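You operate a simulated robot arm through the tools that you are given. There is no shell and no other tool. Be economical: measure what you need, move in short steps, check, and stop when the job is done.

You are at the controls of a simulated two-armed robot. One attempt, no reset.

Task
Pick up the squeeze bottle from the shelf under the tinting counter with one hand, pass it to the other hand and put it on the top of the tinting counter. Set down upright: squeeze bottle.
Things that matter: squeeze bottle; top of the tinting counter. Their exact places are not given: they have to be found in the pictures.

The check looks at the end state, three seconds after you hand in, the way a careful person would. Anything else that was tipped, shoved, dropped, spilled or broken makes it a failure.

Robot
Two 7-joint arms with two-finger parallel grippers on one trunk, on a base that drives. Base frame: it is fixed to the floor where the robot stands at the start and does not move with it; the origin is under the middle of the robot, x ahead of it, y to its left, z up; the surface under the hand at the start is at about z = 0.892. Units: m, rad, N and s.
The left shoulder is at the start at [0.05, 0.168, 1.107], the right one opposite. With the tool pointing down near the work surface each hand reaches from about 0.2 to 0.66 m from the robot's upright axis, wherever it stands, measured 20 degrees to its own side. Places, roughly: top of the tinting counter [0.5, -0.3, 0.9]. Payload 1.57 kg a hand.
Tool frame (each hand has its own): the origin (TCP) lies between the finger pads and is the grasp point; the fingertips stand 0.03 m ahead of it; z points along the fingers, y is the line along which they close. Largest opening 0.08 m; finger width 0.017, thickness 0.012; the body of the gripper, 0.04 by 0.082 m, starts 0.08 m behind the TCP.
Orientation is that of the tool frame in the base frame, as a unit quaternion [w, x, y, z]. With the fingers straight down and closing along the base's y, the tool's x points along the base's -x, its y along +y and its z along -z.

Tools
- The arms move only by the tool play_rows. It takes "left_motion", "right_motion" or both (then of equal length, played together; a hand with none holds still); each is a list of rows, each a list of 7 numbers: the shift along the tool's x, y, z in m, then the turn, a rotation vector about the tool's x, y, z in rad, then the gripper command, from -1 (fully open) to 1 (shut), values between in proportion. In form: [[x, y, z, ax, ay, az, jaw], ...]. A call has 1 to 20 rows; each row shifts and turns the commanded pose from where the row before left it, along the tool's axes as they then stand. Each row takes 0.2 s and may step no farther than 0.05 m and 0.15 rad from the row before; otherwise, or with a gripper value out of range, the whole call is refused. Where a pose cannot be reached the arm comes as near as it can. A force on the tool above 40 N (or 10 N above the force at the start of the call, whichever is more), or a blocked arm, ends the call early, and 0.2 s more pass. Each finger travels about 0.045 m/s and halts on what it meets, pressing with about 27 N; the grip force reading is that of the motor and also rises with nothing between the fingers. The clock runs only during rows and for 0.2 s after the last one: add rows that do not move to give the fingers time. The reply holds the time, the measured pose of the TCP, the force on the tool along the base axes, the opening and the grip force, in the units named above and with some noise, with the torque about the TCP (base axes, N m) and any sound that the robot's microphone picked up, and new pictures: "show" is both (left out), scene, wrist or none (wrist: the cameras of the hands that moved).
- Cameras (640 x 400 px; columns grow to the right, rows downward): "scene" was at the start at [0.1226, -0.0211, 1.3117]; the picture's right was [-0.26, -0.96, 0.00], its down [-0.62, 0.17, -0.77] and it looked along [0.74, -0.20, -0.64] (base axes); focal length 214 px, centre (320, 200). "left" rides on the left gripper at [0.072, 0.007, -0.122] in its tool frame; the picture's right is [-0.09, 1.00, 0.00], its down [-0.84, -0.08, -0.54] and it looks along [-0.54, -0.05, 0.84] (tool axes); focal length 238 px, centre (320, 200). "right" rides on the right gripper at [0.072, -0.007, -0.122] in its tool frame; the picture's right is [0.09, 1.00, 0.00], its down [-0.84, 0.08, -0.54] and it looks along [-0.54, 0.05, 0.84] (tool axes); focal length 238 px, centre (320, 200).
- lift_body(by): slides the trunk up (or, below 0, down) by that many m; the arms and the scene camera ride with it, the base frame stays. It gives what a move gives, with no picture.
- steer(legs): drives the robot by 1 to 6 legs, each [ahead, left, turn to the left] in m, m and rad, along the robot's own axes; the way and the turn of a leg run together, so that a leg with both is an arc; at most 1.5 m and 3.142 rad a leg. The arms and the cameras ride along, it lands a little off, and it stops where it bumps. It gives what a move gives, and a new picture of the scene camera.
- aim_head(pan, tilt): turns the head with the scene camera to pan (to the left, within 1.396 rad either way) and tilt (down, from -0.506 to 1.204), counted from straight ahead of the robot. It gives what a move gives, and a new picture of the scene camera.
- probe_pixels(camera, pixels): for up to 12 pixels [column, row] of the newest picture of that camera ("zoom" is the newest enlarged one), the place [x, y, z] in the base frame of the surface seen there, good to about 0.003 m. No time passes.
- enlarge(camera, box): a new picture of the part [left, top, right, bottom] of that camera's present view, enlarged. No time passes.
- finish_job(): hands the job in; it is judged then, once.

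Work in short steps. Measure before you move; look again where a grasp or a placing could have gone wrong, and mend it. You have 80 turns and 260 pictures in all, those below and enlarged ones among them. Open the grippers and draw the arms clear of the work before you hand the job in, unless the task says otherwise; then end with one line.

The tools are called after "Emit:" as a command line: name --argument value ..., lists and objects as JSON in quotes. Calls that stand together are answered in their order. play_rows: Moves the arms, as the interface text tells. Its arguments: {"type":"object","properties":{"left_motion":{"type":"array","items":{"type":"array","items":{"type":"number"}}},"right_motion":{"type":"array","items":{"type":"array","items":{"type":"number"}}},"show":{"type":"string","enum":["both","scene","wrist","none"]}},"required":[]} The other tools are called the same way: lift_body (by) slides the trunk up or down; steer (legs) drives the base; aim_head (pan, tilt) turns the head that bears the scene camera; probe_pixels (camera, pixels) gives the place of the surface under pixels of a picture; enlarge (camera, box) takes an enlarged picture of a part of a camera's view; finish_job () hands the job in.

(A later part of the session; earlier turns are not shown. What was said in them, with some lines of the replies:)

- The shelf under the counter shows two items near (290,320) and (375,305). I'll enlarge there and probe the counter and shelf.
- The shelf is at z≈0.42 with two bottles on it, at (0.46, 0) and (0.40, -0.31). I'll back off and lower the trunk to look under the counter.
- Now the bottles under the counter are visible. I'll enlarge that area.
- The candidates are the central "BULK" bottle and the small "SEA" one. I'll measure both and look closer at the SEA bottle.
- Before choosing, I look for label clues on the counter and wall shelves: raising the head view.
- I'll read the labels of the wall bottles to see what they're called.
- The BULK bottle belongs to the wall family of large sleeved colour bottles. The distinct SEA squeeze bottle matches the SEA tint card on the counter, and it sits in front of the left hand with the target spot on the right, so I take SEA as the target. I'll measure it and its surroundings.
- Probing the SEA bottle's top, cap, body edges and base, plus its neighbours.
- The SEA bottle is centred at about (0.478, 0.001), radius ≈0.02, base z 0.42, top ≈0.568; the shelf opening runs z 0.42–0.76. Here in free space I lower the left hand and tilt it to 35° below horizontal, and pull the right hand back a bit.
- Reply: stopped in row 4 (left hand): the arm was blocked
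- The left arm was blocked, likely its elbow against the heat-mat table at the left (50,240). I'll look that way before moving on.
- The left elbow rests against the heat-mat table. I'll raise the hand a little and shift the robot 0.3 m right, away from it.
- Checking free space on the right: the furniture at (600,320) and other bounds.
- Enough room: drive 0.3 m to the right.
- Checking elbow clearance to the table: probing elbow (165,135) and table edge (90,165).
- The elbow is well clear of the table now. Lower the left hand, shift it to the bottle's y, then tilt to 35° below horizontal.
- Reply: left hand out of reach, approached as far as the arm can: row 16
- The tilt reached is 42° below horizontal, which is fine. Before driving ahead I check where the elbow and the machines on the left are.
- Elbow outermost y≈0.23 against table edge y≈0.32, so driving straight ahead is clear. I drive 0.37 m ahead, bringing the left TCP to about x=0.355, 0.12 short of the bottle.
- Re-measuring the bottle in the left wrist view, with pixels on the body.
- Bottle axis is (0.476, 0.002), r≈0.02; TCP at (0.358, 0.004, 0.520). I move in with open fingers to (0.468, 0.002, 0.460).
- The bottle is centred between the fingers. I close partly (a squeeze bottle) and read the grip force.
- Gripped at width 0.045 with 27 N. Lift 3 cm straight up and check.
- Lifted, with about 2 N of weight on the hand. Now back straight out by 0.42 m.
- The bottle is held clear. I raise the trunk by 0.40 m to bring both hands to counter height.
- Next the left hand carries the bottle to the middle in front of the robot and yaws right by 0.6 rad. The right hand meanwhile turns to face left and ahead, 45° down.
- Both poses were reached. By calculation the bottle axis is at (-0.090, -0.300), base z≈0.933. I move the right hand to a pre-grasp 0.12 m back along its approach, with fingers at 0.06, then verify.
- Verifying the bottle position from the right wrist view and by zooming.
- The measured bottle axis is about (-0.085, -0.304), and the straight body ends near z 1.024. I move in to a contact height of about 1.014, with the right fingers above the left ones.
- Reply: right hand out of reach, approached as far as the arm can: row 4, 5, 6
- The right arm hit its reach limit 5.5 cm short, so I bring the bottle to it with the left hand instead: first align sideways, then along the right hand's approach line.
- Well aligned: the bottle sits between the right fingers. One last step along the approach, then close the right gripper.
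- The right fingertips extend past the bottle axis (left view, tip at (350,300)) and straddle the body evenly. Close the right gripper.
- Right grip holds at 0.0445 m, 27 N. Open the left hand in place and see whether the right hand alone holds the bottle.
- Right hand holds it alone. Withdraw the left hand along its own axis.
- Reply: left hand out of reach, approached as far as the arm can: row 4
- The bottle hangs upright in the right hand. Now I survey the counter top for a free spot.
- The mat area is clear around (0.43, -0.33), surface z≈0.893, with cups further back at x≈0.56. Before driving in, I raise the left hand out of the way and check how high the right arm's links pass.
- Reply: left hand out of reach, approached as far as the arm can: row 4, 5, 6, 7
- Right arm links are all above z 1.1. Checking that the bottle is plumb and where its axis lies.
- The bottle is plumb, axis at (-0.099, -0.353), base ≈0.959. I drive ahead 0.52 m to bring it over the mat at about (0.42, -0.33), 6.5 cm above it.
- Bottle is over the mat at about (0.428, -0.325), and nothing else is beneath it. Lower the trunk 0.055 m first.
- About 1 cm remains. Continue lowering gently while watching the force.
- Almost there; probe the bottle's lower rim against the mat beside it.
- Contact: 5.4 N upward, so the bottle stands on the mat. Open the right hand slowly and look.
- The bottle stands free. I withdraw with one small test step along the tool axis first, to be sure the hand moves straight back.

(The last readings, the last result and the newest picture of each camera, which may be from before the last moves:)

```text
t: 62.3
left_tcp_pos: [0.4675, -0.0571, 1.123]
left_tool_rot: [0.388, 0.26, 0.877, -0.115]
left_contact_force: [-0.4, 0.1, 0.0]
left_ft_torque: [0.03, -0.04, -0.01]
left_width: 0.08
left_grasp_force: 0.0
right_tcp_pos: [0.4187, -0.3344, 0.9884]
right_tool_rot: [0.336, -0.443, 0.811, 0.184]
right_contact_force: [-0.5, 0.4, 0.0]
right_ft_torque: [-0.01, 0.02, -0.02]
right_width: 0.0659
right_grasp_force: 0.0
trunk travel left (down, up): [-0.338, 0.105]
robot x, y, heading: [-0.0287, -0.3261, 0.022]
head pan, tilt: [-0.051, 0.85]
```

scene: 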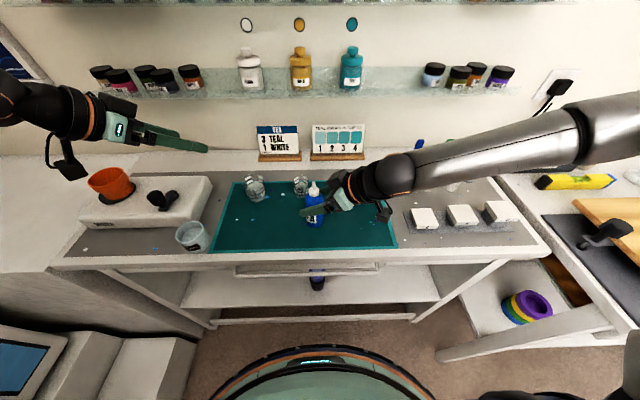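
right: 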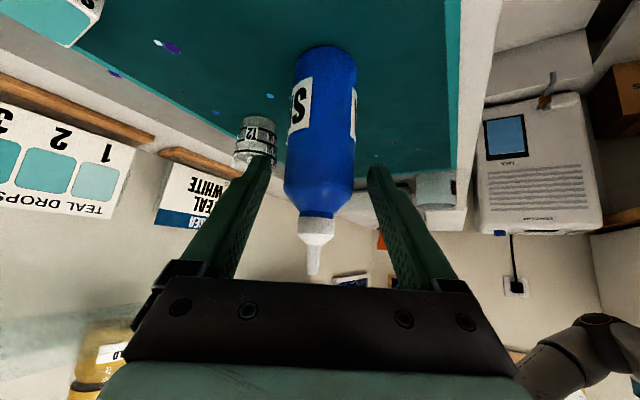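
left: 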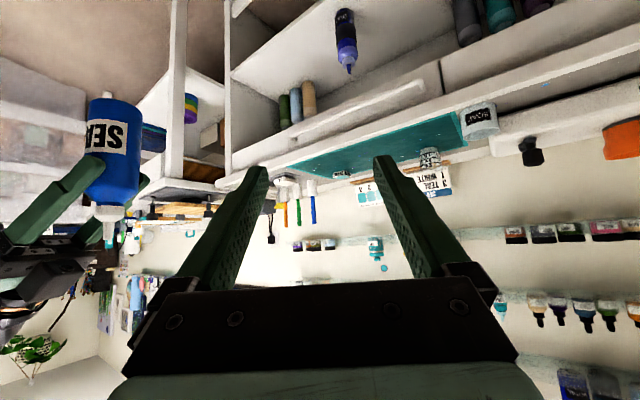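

It moved straight back 8 mm and the bottle stayed put. Continue withdrawing.

Emit:
play_rows --right_motion '[[0, 0, -0.03, 0, 0, 0, -0.65], [0, 0, -0.035, 0, 0, 0, -0.65], [0, 0, -0.035, 0, 0, 0, -0.65], [0, 0, -0.035, 0, 0, 0, -0.65], [0, 0, -0.035, 0, 0, 0, -0.65], [0, 0, 0, 0, 0, 0, -1]]'

Emit:
enlarge --camera "scene" --box '[240, 150, 400, 270]'

```text
t: 63.7
left_tcp_pos: [0.4663, -0.0563, 1.1236]
left_tool_rot: [0.388, 0.259, 0.877, -0.115]
left_contact_force: [0.4, 0.7, 0.0]
left_ft_torque: [0.0, 0.0, 0.01]
left_width: 0.0797
left_grasp_force: 0.1
right_tcp_pos: [0.3535, -0.4357, 1.1068]
right_tool_rot: [0.335, -0.444, 0.81, 0.184]
right_contact_force: [-0.2, -0.3, -0.4]
right_ft_torque: [-0.01, 0.01, 0.03]
right_width: 0.08
right_grasp_force: 0.1
trunk travel left (down, up): [-0.338, 0.105]
robot x, y, heading: [-0.0269, -0.3242, 0.019]
head pan, tilt: [-0.051, 0.85]
```

scene: 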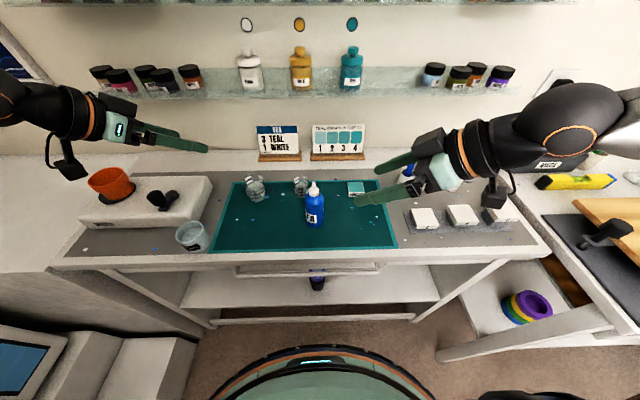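
right: 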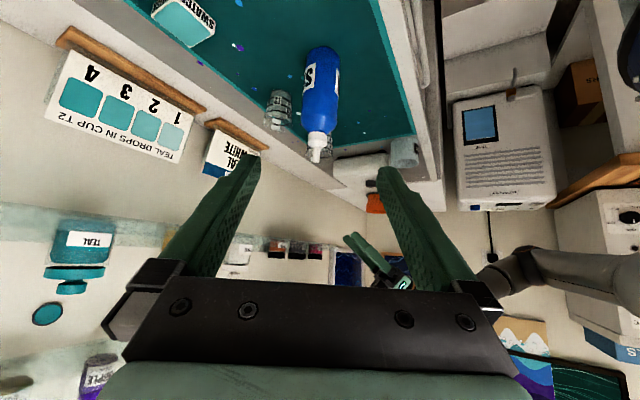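

```text
3.33 times, centred on (320, 210) of scene
```

zoom: 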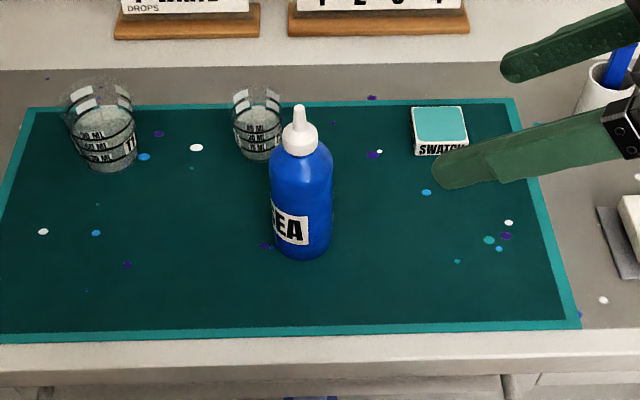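

The bottle stands upright on the counter. Raise the trunk and back off to draw both arms clear.

Emit:
lift_body --by 0.09

Emit:
steer --legs '[[-0.45, 0, 0]]'

Emit:
enlarge --camera "scene" --box '[180, 80, 480, 260]'

```text
t: 64.9
left_tcp_pos: [0.4672, -0.0575, 1.2128]
left_tool_rot: [0.389, 0.261, 0.876, -0.116]
left_contact_force: [-0.2, -0.4, -0.3]
left_ft_torque: [0.01, 0.03, -0.01]
left_width: 0.0798
left_grasp_force: 0.0
right_tcp_pos: [0.3539, -0.4339, 1.1983]
right_tool_rot: [0.335, -0.444, 0.81, 0.185]
right_contact_force: [0.1, -1.0, -0.4]
right_ft_torque: [0.01, 0.03, 0.0]
right_width: 0.08
right_grasp_force: 0.1
trunk travel left (down, up): [-0.428, 0.015]
robot x, y, heading: [-0.0301, -0.3266, 0.024]
head pan, tilt: [-0.051, 0.85]
```

```text
t: 67.6
left_tcp_pos: [0.0225, -0.0645, 1.2136]
left_tool_rot: [0.389, 0.257, 0.877, -0.113]
left_contact_force: [-0.1, -0.3, 0.4]
left_ft_torque: [-0.03, 0.02, 0.01]
left_width: 0.0803
left_grasp_force: 0.0
right_tcp_pos: [-0.0867, -0.4446, 1.1978]
right_tool_rot: [0.335, -0.447, 0.808, 0.186]
right_contact_force: [-0.2, 0.7, -0.8]
right_ft_torque: [-0.01, -0.01, -0.01]
right_width: 0.08
right_grasp_force: 0.0
trunk travel left (down, up): [-0.428, 0.015]
robot x, y, heading: [-0.4695, -0.336, 0.03]
head pan, tilt: [-0.051, 0.85]
```

scene: 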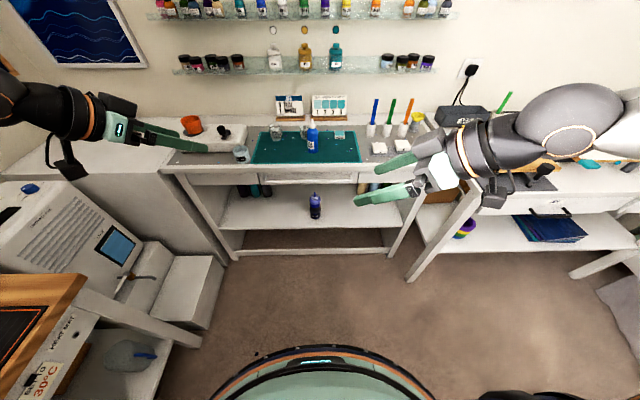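

```text
2.13 times, centred on (330, 170) of scene
```

zoom: 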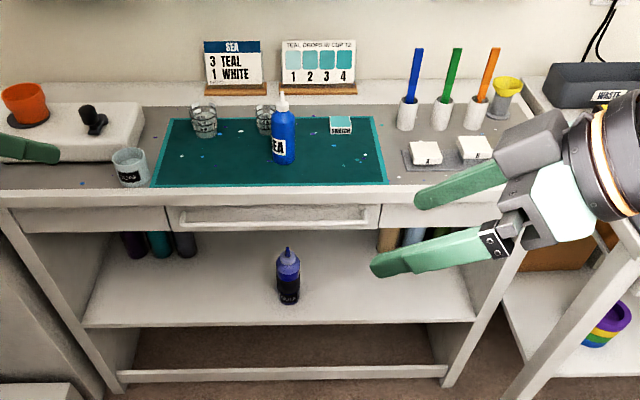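

The bottle is upright on the counter, nothing else has moved, and both hands are open and clear. Handing in.

Emit:
finish_job

```text
The job is handed in.
```

I picked the SEA squeeze bottle off the shelf with the left hand, passed it to the right hand, and set it upright on the mat on top of the tinting counter. The task did not say which bottle. I took the small SEA one to be the target rather than the larger BULK bottle, because it matches the SEA tint card on the counter.
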